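You operate a simulated robot arm through the tools that you are given. There is no shell and no other tool. Be economical: measure what you need, move in short steps, check, and stop when the job is done.

The job below is to be done with a simulated robot arm. You get a single attempt, and the scene is never put back.

JOB
Close the steel slide.

It is judged by the outcome, as a careful person would: the job done as asked, and still so three seconds after it is handed in. It fails if anything else is knocked over, pushed out of place, dropped, spilled or broken.

ROBOT AND FRAMES
A 6-joint arm with a two-finger parallel gripper, fixed in place. Base frame: the origin is at the foot of the arm, x ahead of it, y to its left, z up; the work surface is at about z = 0. Lengths are in mm, angles in degrees, forces in N, time in s.
With the tool pointing down near the work surface it reaches from about 140 to 580 mm from the base axis. Its first joint turns from -66.0 to 66.0 degrees. Payload 2.1 kg.
Tool frame: the origin (TCP) lies between the finger pads and is the grasp point; the fingertips stand 30 mm ahead of it; z points along the fingers, y is the line along which they close. Largest opening 94 mm; finger width 28, thickness 10; the body of the gripper, 50 by 96 mm, starts 55 mm behind the TCP.
Orientation is told as [roll, pitch, yaw] about the base's x, y, z axes, in that order, counted from this pose: with the fingers straight down and closing along the base's y, the tool's x points along the base's -x, its y along +y and its z along -z.

CONTROLS
- The arm moves only by the tool servo_tool. Its argument "steps" is a list of rows, each an object of numbers (a shift or turn left out is 0, a gripper value left out holds the last): "tx", "ty", "tz": the shift along the base's x, y, z in units of 250 mm (1.0 is 250 mm); "wx", "wy", "wz": the turn, a rotation vector about the base's x, y, z in units of 180 degrees (1.0 is 180 degrees); "fingers": the gripper command, from -1 (shut) to 1 (fully open), values between in proportion. In form: [{"tx": .., "ty": .., "tz": .., "wx": .., "wy": .., "wz": .., "fingers": ..}, ...]. A call has 1 to 8 rows; each row is the pose to reach, as a shift and turn from the pose commanded when the call began. A call with a number of a shift or a turn outside -1 to 1 is refused whole. Rows are played at 5 a second. More than 50 mm and 8.6 degrees between two rows, or a gripper value outside its range, and nothing of the call is played. Where a pose cannot be reached the arm comes as near as it can. A force on the tool above 40 N (or 10 N above the force at the start of the call, whichever is more), or a blocked arm, ends the call early, and 0.2 s more pass. Each finger travels about 72 mm/s and halts on what it meets, pressing with about 39 N; the grip force reading is that of the motor and also rises with nothing between the fingers. The clock runs only during rows and for 0.2 s after the last one: add rows that repeat a pose to give the fingers time. The reply holds the time, the measured pose of the TCP, the force on the tool along the base axes, the opening and the grip force, in the units named above and with some noise.
- Cameras (640 x 400 px; columns grow to the right, rows downward): "scene" is fixed at [36.9, -352.3, 502.9]; the picture's right is [0.93, -0.37, 0.00], its down [-0.14, -0.35, -0.92] and it looks along [0.34, 0.86, -0.38] (base axes); focal length 346 px, centre (320, 200). "wrist" rides on the gripper at [-37, 0, -58] in the tool frame; the picture's right is [0.00, -1.00, 0.00], its down [0.97, 0.00, -0.24] and it looks along [0.24, 0.00, 0.97] (tool axes); focal length 218 px, centre (320, 200).
- snapshot(camera): a new picture of that camera. No time passes.
- measure_at(camera, pixels): there is no depth. For up to 12 entries [column, row, z] of the newest picture of that camera ("zoom" is the newest enlarged one), the place [x, y] in the base frame at which the ray of that pixel passes the height z, good to about 3 mm. No time passes.
- enlarge(camera, box): a new picture of the part [left, top, right, bottom] of that camera's present view, enlarged. No time passes.
- sign_off(): hands the job in; it is judged then, once.

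Keep the steps short. Do not move on a guess: measure, check each grasp and each placing, and mend mistakes. In all there are 60 turns and 30 pictures (those below and enlarged ones count). Leave the gripper open and the arm clear of the work at the hand-in unless told otherwise, and finish with a single line.

The tools are called after "Emit:" by a JSON object that holds its "api" and its "payload". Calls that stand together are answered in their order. servo_tool: Moves the arm, as the interface text tells. Its arguments: {"type":"object","properties":{"steps":{"type":"array"}},"required":["steps"]} The other tools are called the same way: snapshot (camera) takes a picture; measure_at (camera, pixels) gives the place at which the rays of pixels pass given heights; enlarge (camera, box) takes an enlarged picture of a part of a camera's view; sign_off () hands the job in.

At the start:

```text
time: 0.0
tool_pos: [233.5, 269.7, 195.1]
ee_rot: [0.2, -0.1, -0.1]
contact_force: [-0.1, 0.2, -0.3]
finger_gap: 94.0
grasp_force: 0.1
```

scene: 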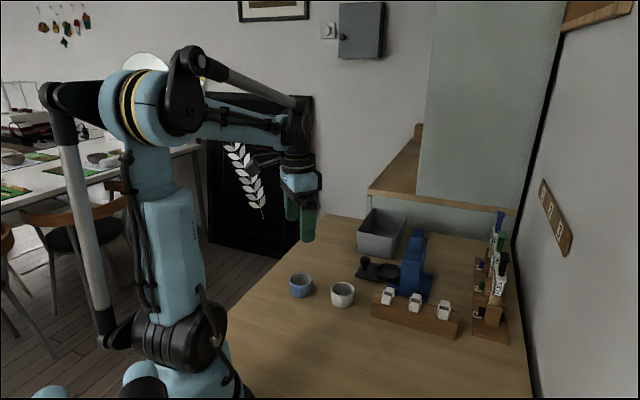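
wrist: 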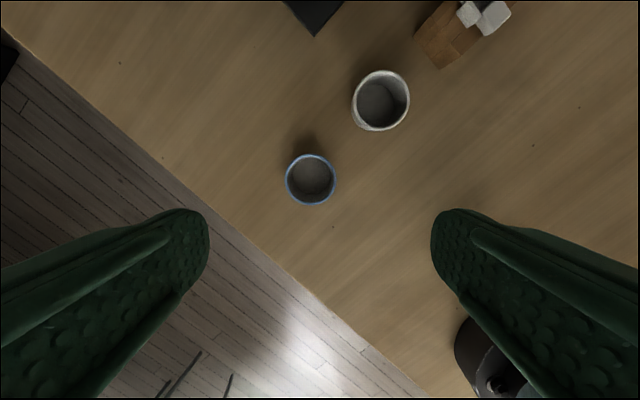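

I see a wooden block with white parts around (415,300), a blue thing and a rack at the right. I'll enlarge these to find the steel slide.

Emit:
{"api": "enlarge", "payload": {"camera": "scene", "box": [340, 200, 540, 350]}}

Emit:
{"api": "enlarge", "payload": {"camera": "scene", "box": [360, 270, 470, 340]}}

```text
2.67 times, centred on (440, 275) of scene
```

zoom: 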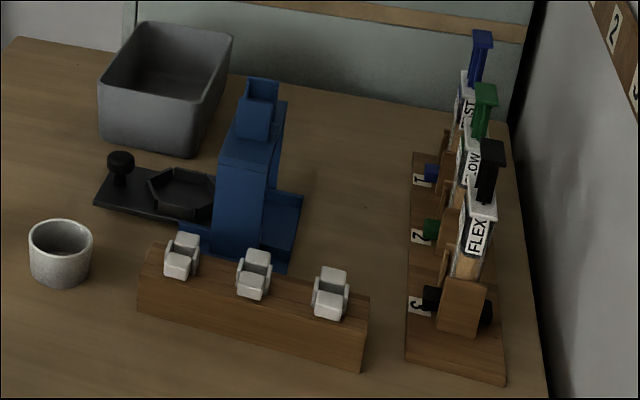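

```text
5.71 times, centred on (415, 305) of scene
```

zoom: 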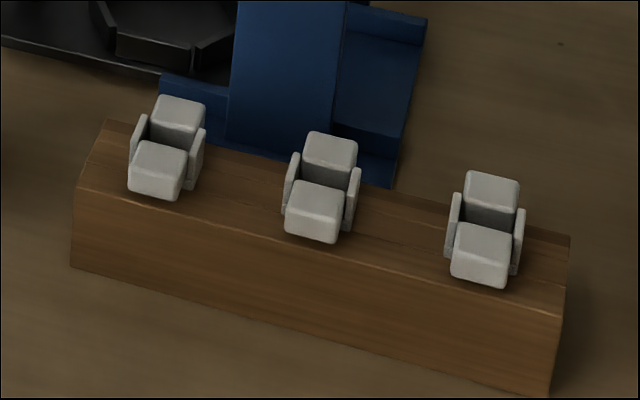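

The black plate with a knob and hexagonal pocket, running into the blue frame, looks like the slide, and it is pulled out to the left. I'll enlarge it and measure from there.

Emit:
{"api": "enlarge", "payload": {"camera": "scene", "box": [345, 222, 465, 302]}}

```text
5.00 times, centred on (405, 262) of scene
```

zoom: 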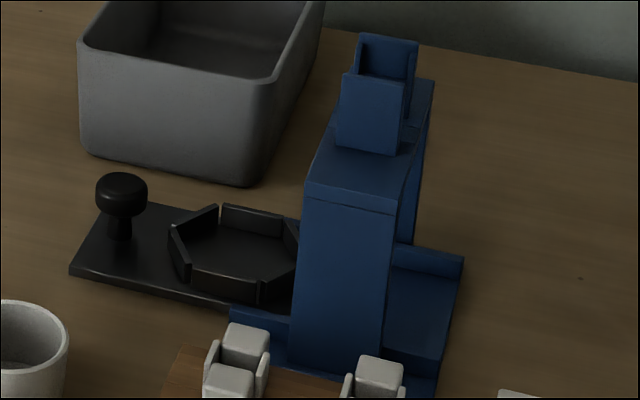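

I'll measure the slide's corners and knob, plus the blue frame.

Emit:
{"api": "measure_at", "payload": {"camera": "zoom", "pixels": [[70, 270, 5], [70, 270, 15], [103, 200, 10], [120, 238, 10], [121, 185, 40], [121, 185, 50], [230, 312, 5], [463, 260, 20], [432, 380, 10], [265, 300, 10], [300, 195, 100], [252, 185, 0]]}}

Emit:
{"api": "servo_tool", "payload": {"steps": [{"tx": 0.1, "ty": 0, "tz": 0.1}, {"tx": 0.2, "tz": 0.2}, {"tx": 0.3, "ty": -0.05, "tz": 0.2}, {"tx": 0.4, "ty": -0.1, "tz": 0.2}]}}

Emit:
{"api": "snapshot", "payload": {"camera": "wrist"}}

```text
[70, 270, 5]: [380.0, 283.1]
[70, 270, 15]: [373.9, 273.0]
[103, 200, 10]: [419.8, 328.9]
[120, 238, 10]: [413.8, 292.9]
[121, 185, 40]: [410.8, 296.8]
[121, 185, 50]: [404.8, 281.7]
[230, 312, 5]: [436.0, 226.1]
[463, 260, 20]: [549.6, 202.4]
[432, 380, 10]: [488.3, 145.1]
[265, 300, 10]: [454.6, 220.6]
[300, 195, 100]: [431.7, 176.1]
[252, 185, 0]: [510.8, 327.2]
```

```text
time: 1.0
tool_pos: [333.6, 244.1, 246.8]
ee_rot: [0.1, -0.1, 0.0]
contact_force: [-0.9, 0.6, -1.0]
finger_gap: 93.8
grasp_force: 0.0
```

```text
24 pictures are left
```

wrist: 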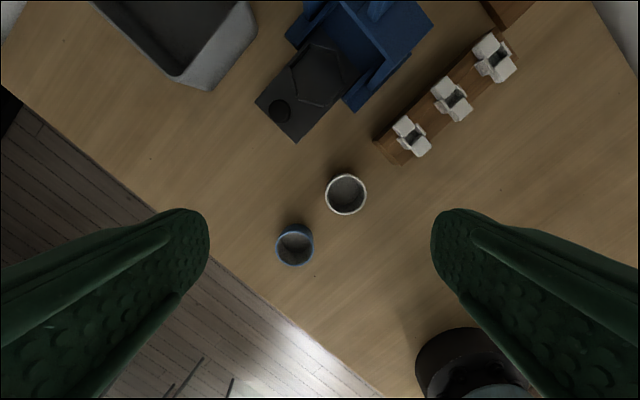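

The wrist view shows the slide well: end corners at (256,101) and (297,142), knob at (280,111), running toward the upper right. I'll enlarge it.

Emit:
{"api": "enlarge", "payload": {"camera": "wrist", "box": [240, 0, 440, 150]}}

```text
2.67 times, centred on (340, 75) of wrist
```

zoom: 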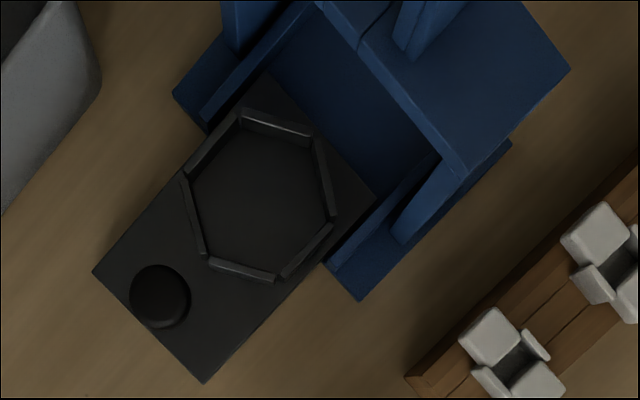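

Emit:
{"api": "measure_at", "payload": {"camera": "zoom", "pixels": [[93, 271, 10], [204, 383, 10], [375, 195, 10], [268, 73, 10], [160, 292, 40], [160, 292, 30], [327, 266, 15], [361, 300, 5], [205, 130, 10], [510, 145, 10], [408, 376, 30], [100, 90, 60]]}}

```text
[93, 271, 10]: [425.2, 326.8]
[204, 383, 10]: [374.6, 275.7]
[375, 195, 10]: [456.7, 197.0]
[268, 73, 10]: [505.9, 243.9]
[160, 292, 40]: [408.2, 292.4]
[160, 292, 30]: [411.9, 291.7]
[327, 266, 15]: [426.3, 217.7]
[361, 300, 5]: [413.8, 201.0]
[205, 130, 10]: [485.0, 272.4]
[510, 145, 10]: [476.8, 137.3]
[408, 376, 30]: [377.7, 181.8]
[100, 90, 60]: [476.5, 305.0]
```

I'll measure the tower's front face and height, to know the travel and the room for the gripper.

Emit:
{"api": "measure_at", "payload": {"camera": "zoom", "pixels": [[470, 175, 80], [470, 175, 100], [470, 175, 120], [570, 68, 100], [360, 50, 100], [262, 195, 12], [440, 155, 60], [395, 240, 10]]}}

Emit:
{"api": "enlarge", "payload": {"camera": "scene", "box": [345, 222, 465, 302]}}

```text
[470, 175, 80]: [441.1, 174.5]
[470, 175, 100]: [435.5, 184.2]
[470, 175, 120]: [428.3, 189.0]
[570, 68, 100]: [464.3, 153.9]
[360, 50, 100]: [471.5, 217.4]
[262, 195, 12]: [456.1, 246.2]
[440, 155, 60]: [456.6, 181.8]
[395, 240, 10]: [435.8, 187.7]
```

```text
5.00 times, centred on (405, 262) of scene
```

zoom: 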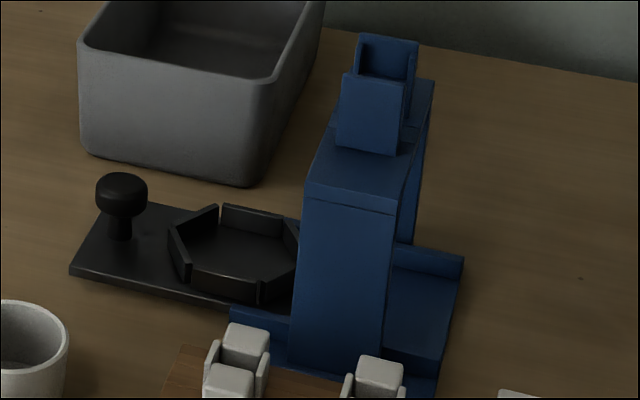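

Emit:
{"api": "measure_at", "payload": {"camera": "zoom", "pixels": [[305, 184, 80], [305, 184, 90], [305, 184, 100], [395, 200, 90], [433, 80, 90], [337, 150, 90], [400, 155, 90], [288, 362, 10], [380, 375, 10], [360, 35, 130], [418, 45, 130]]}}

```text
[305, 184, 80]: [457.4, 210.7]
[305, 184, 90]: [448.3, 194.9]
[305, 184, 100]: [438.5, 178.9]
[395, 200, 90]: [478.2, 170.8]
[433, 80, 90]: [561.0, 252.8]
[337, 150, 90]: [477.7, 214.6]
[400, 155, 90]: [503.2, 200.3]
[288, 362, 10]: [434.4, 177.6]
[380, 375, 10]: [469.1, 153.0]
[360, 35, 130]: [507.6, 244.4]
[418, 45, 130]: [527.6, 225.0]
```

Readings at a slide axis of −45°: the rear end is centred at about (400,301) with its top at about z 12, the knob is at (407,292), and the tower face is about 110 mm further along. The nest looks about 50 mm short of the hopper. I'll shut the gripper, turn it −45° and go above a point behind the slide at about (375,325).

Emit:
{"api": "servo_tool", "payload": {"steps": [{"tx": 0.028, "ty": 0.054, "wz": -0.042, "fingers": -1}, {"tx": 0.056, "ty": 0.107, "wz": -0.083}, {"tx": 0.084, "ty": 0.161, "wz": -0.125}, {"tx": 0.111, "ty": 0.215, "wz": -0.167}, {"tx": 0.139, "ty": 0.268, "wz": -0.208}, {"tx": 0.167, "ty": 0.322, "wz": -0.25}, {"tx": 0.167, "ty": 0.322, "wz": -0.25}]}}

Emit:
{"api": "snapshot", "payload": {"camera": "wrist"}}

```text
time: 2.6
tool_pos: [375.6, 324.8, 245.0]
ee_rot: [0.1, -0.1, -45.1]
contact_force: [-0.3, -0.2, -0.2]
finger_gap: 0.0
grasp_force: 33.3
```

```text
21 pictures are left
```

wrist: 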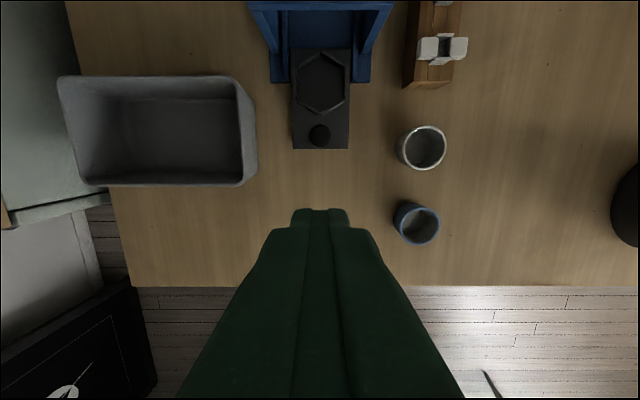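

The tool is square to the slide, with the knob at (319,134) nearly centred. Before going down I'll check the height and position of the grey bin and the cups.

Emit:
{"api": "measure_at", "payload": {"camera": "wrist", "pixels": [[252, 180, 60], [252, 180, 80], [238, 78, 60], [238, 78, 80], [416, 225, 40], [420, 148, 40], [293, 149, 12], [348, 149, 12], [319, 134, 43]]}}

Emit:
{"api": "measure_at", "payload": {"camera": "zoom", "pixels": [[85, 42, 60], [85, 42, 80], [275, 78, 60], [275, 78, 80]]}}

```text
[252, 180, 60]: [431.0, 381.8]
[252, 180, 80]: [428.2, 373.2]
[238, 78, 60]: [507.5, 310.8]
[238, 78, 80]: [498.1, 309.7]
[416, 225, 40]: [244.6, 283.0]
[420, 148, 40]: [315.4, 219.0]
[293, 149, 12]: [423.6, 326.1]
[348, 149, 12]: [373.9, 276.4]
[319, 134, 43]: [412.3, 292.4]
```

```text
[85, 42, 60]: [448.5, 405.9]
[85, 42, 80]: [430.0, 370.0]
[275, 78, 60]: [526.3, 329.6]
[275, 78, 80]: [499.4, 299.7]
```

The bin is about 77 mm high and 20 mm or more beyond the gripper body, so the way down is clear. I'll go down to TCP z ≈ 36 behind the slide.

Emit:
{"api": "servo_tool", "payload": {"steps": [{"tz": -0.16}, {"tz": -0.32}, {"tz": -0.48}, {"tz": -0.64}, {"tz": -0.74}, {"tz": -0.8}, {"tz": -0.836}, {"tz": -0.836}]}}

Emit:
{"api": "snapshot", "payload": {"camera": "wrist"}}

```text
time: 4.4
tool_pos: [374.7, 324.8, 36.1]
ee_rot: [0.1, -0.2, -44.9]
contact_force: [-0.2, 1.1, 0.6]
finger_gap: 0.0
grasp_force: 33.7
```

```text
20 pictures are left
```

wrist: 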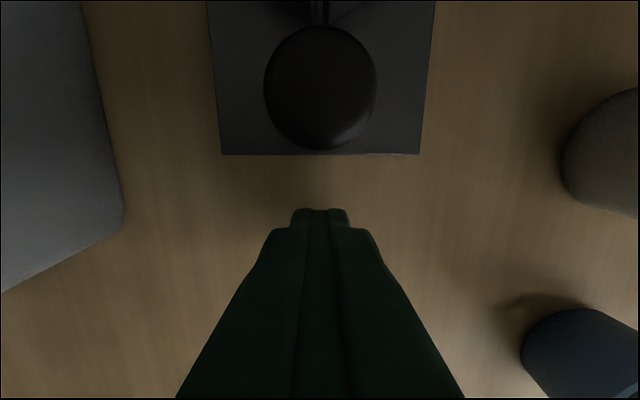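

The fingers are centred on the slide end, with a gap in front. I'll push along the axis in 6 mm steps, 48 mm in all.

Emit:
{"api": "servo_tool", "payload": {"steps": [{"tx": 0.017, "ty": -0.017}, {"tx": 0.034, "ty": -0.034}, {"tx": 0.051, "ty": -0.051}, {"tx": 0.068, "ty": -0.068}, {"tx": 0.085, "ty": -0.085}, {"tx": 0.102, "ty": -0.102}, {"tx": 0.119, "ty": -0.119}, {"tx": 0.136, "ty": -0.136}]}}

Emit:
{"api": "enlarge", "payload": {"camera": "scene", "box": [345, 222, 465, 302]}}

Emit:
{"api": "snapshot", "payload": {"camera": "wrist"}}

```text
time: 6.2
tool_pos: [409.1, 291.3, 37.1]
ee_rot: [0.1, -0.1, -45.1]
contact_force: [-0.9, 0.8, 0.3]
finger_gap: 0.0
grasp_force: 32.8
```

```text
5.00 times, centred on (405, 262) of scene
```

zoom: 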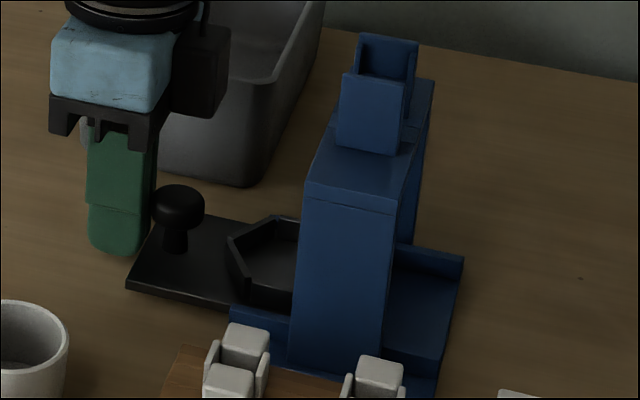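

```text
18 pictures are left
```

wrist: 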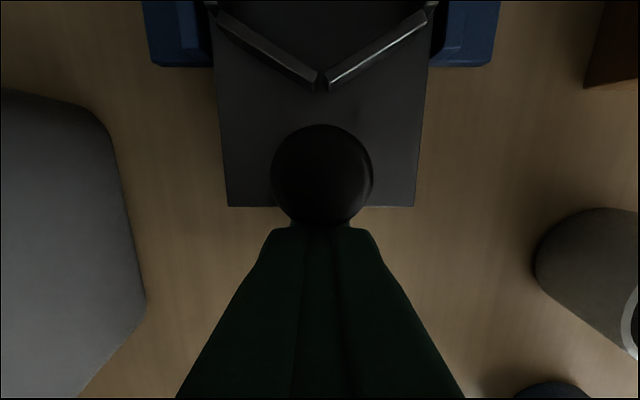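

The slide moved about 28 mm with almost no resistance, and the blue frame stayed put. I'll continue in 3 mm steps and watch the force for the stop.

Emit:
{"api": "servo_tool", "payload": {"steps": [{"tx": 0.0085, "ty": -0.0085}, {"tx": 0.017, "ty": -0.017}, {"tx": 0.0255, "ty": -0.0255}, {"tx": 0.034, "ty": -0.034}, {"tx": 0.0425, "ty": -0.0425}, {"tx": 0.051, "ty": -0.051}]}}

Emit:
{"api": "enlarge", "payload": {"camera": "scene", "box": [345, 222, 465, 302]}}

```text
time: 7.6
tool_pos: [422.4, 278.6, 37.1]
ee_rot: [0.0, -0.1, -45.0]
contact_force: [-1.7, 0.2, -0.6]
finger_gap: 0.1
grasp_force: 33.3
```

```text
5.00 times, centred on (405, 262) of scene
```

zoom: 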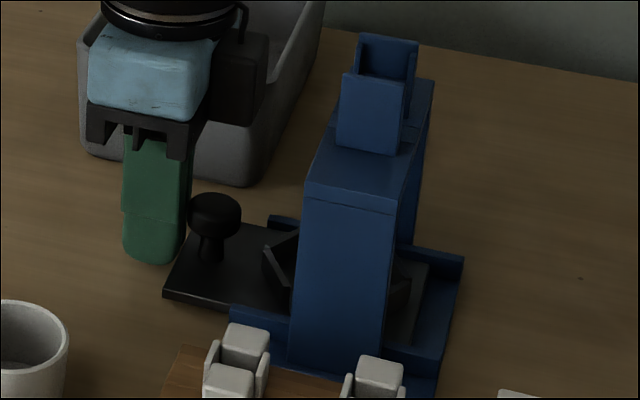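

The slide's far end now shows at (425,265), with some 14 mm of blue floor left. I'll continue in 2 mm steps.

Emit:
{"api": "servo_tool", "payload": {"steps": [{"tx": 0.0057, "ty": -0.0057}, {"tx": 0.0113, "ty": -0.0113}, {"tx": 0.017, "ty": -0.017}, {"tx": 0.0226, "ty": -0.0226}]}}

Emit:
{"api": "enlarge", "payload": {"camera": "scene", "box": [375, 242, 465, 302]}}

Emit:
{"api": "snapshot", "payload": {"camera": "wrist"}}

```text
time: 8.6
tool_pos: [427.8, 272.9, 36.5]
ee_rot: [0.1, -0.1, -44.9]
contact_force: [0.3, 0.4, -0.3]
finger_gap: 0.1
grasp_force: 32.9
```

```text
6.67 times, centred on (420, 272) of scene
```

zoom: 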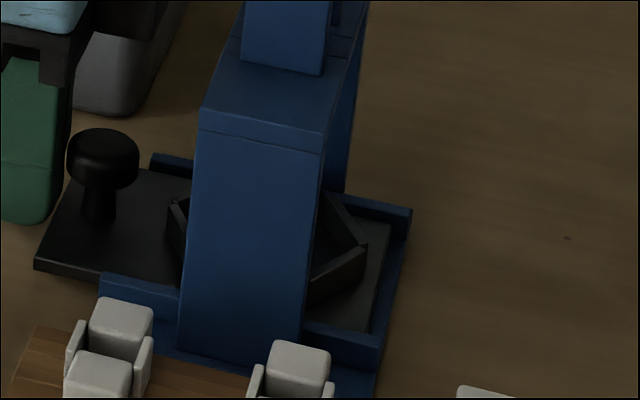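

```text
15 pictures are left
```

wrist: 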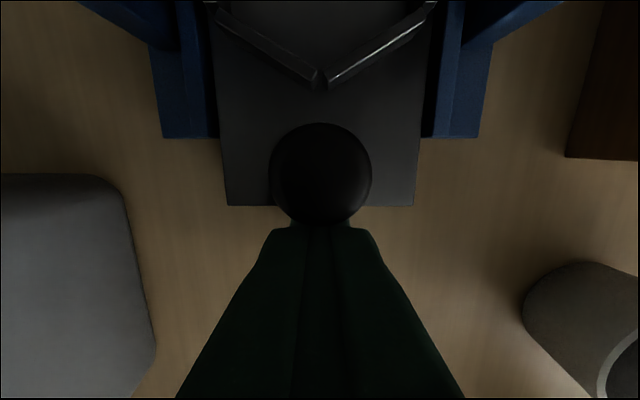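

The nest is now roughly under the tower and the force is still low. I'll keep feeling for the stop in 1 mm steps.

Emit:
{"api": "servo_tool", "payload": {"steps": [{"tx": 0.003, "ty": -0.003}, {"tx": 0.006, "ty": -0.006}, {"tx": 0.009, "ty": -0.009}, {"tx": 0.012, "ty": -0.012}, {"tx": 0.012, "ty": -0.012}]}}

Emit:
{"api": "enlarge", "payload": {"camera": "scene", "box": [375, 242, 465, 302]}}

```text
time: 9.8
tool_pos: [429.2, 272.4, 35.7]
ee_rot: [0.1, 0.4, -44.8]
contact_force: [-19.5, 17.1, -1.7]
finger_gap: 0.0
grasp_force: 32.7
```

```text
6.67 times, centred on (420, 272) of scene
```

zoom: 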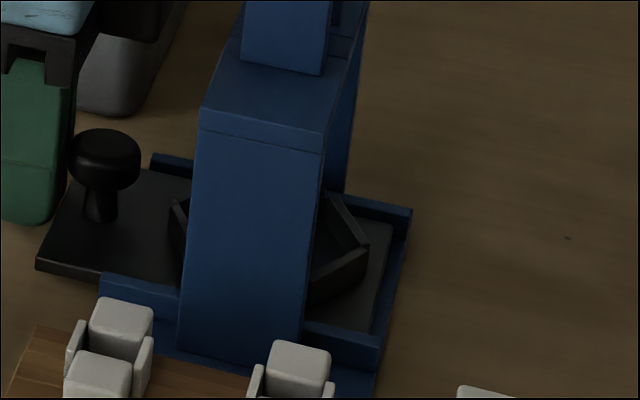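

The force rose to 26 N, the slide stopped with the nest under the tower, and the frame hasn't moved, so this is the end stop. I'll back off along the axis.

Emit:
{"api": "servo_tool", "payload": {"steps": [{"tx": -0.017, "ty": 0.017}, {"tx": -0.05, "ty": 0.05}, {"tx": -0.1, "ty": 0.1}, {"tx": -0.15, "ty": 0.15}, {"tx": -0.15, "ty": 0.15, "tz": 0.1}, {"tx": -0.15, "ty": 0.15, "tz": 0.28}, {"tx": -0.15, "ty": 0.15, "tz": 0.46}, {"tx": -0.15, "ty": 0.15, "tz": 0.64}]}}

Emit:
{"api": "servo_tool", "payload": {"steps": [{"tz": 0.1, "fingers": 1}, {"tz": 0.2}, {"tz": 0.2}, {"tz": 0.2}, {"tz": 0.2}]}}

Emit:
{"api": "snapshot", "payload": {"camera": "wrist"}}

Emit:
{"api": "enlarge", "payload": {"camera": "scene", "box": [345, 222, 465, 302]}}

```text
time: 11.6
tool_pos: [393.0, 306.1, 197.8]
ee_rot: [0.1, 0.0, -45.0]
contact_force: [0.3, -0.5, -0.3]
finger_gap: 0.2
grasp_force: 32.3
```

```text
time: 12.8
tool_pos: [392.0, 306.6, 247.5]
ee_rot: [0.1, -0.1, -45.0]
contact_force: [0.5, 0.5, -0.1]
finger_gap: 93.9
grasp_force: 0.0
```

```text
13 pictures are left
```

wrist: 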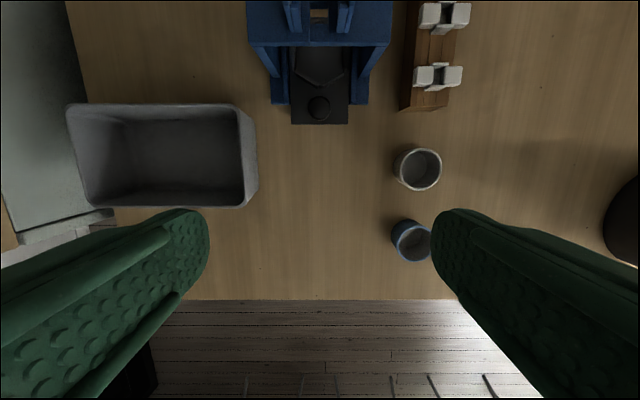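

```text
5.00 times, centred on (405, 262) of scene
```

zoom: 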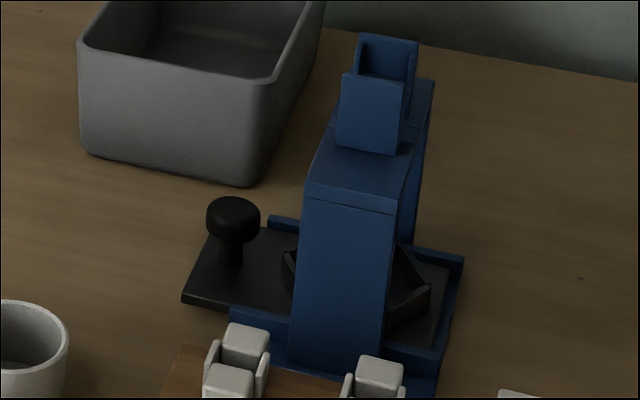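

The slide stays where it stopped (its end corner is still at scene pixel (377,282)). The frame, bin, cups and switches are unmoved, the gripper is open and the arm is clear, so I'm handing in.

Emit:
{"api": "sign_off", "payload": {}}

```text
The job is handed in.
```

The steel slide is closed: I pushed it in about 55 mm to its end stop, it stayed there when I backed off, and nothing else was moved.
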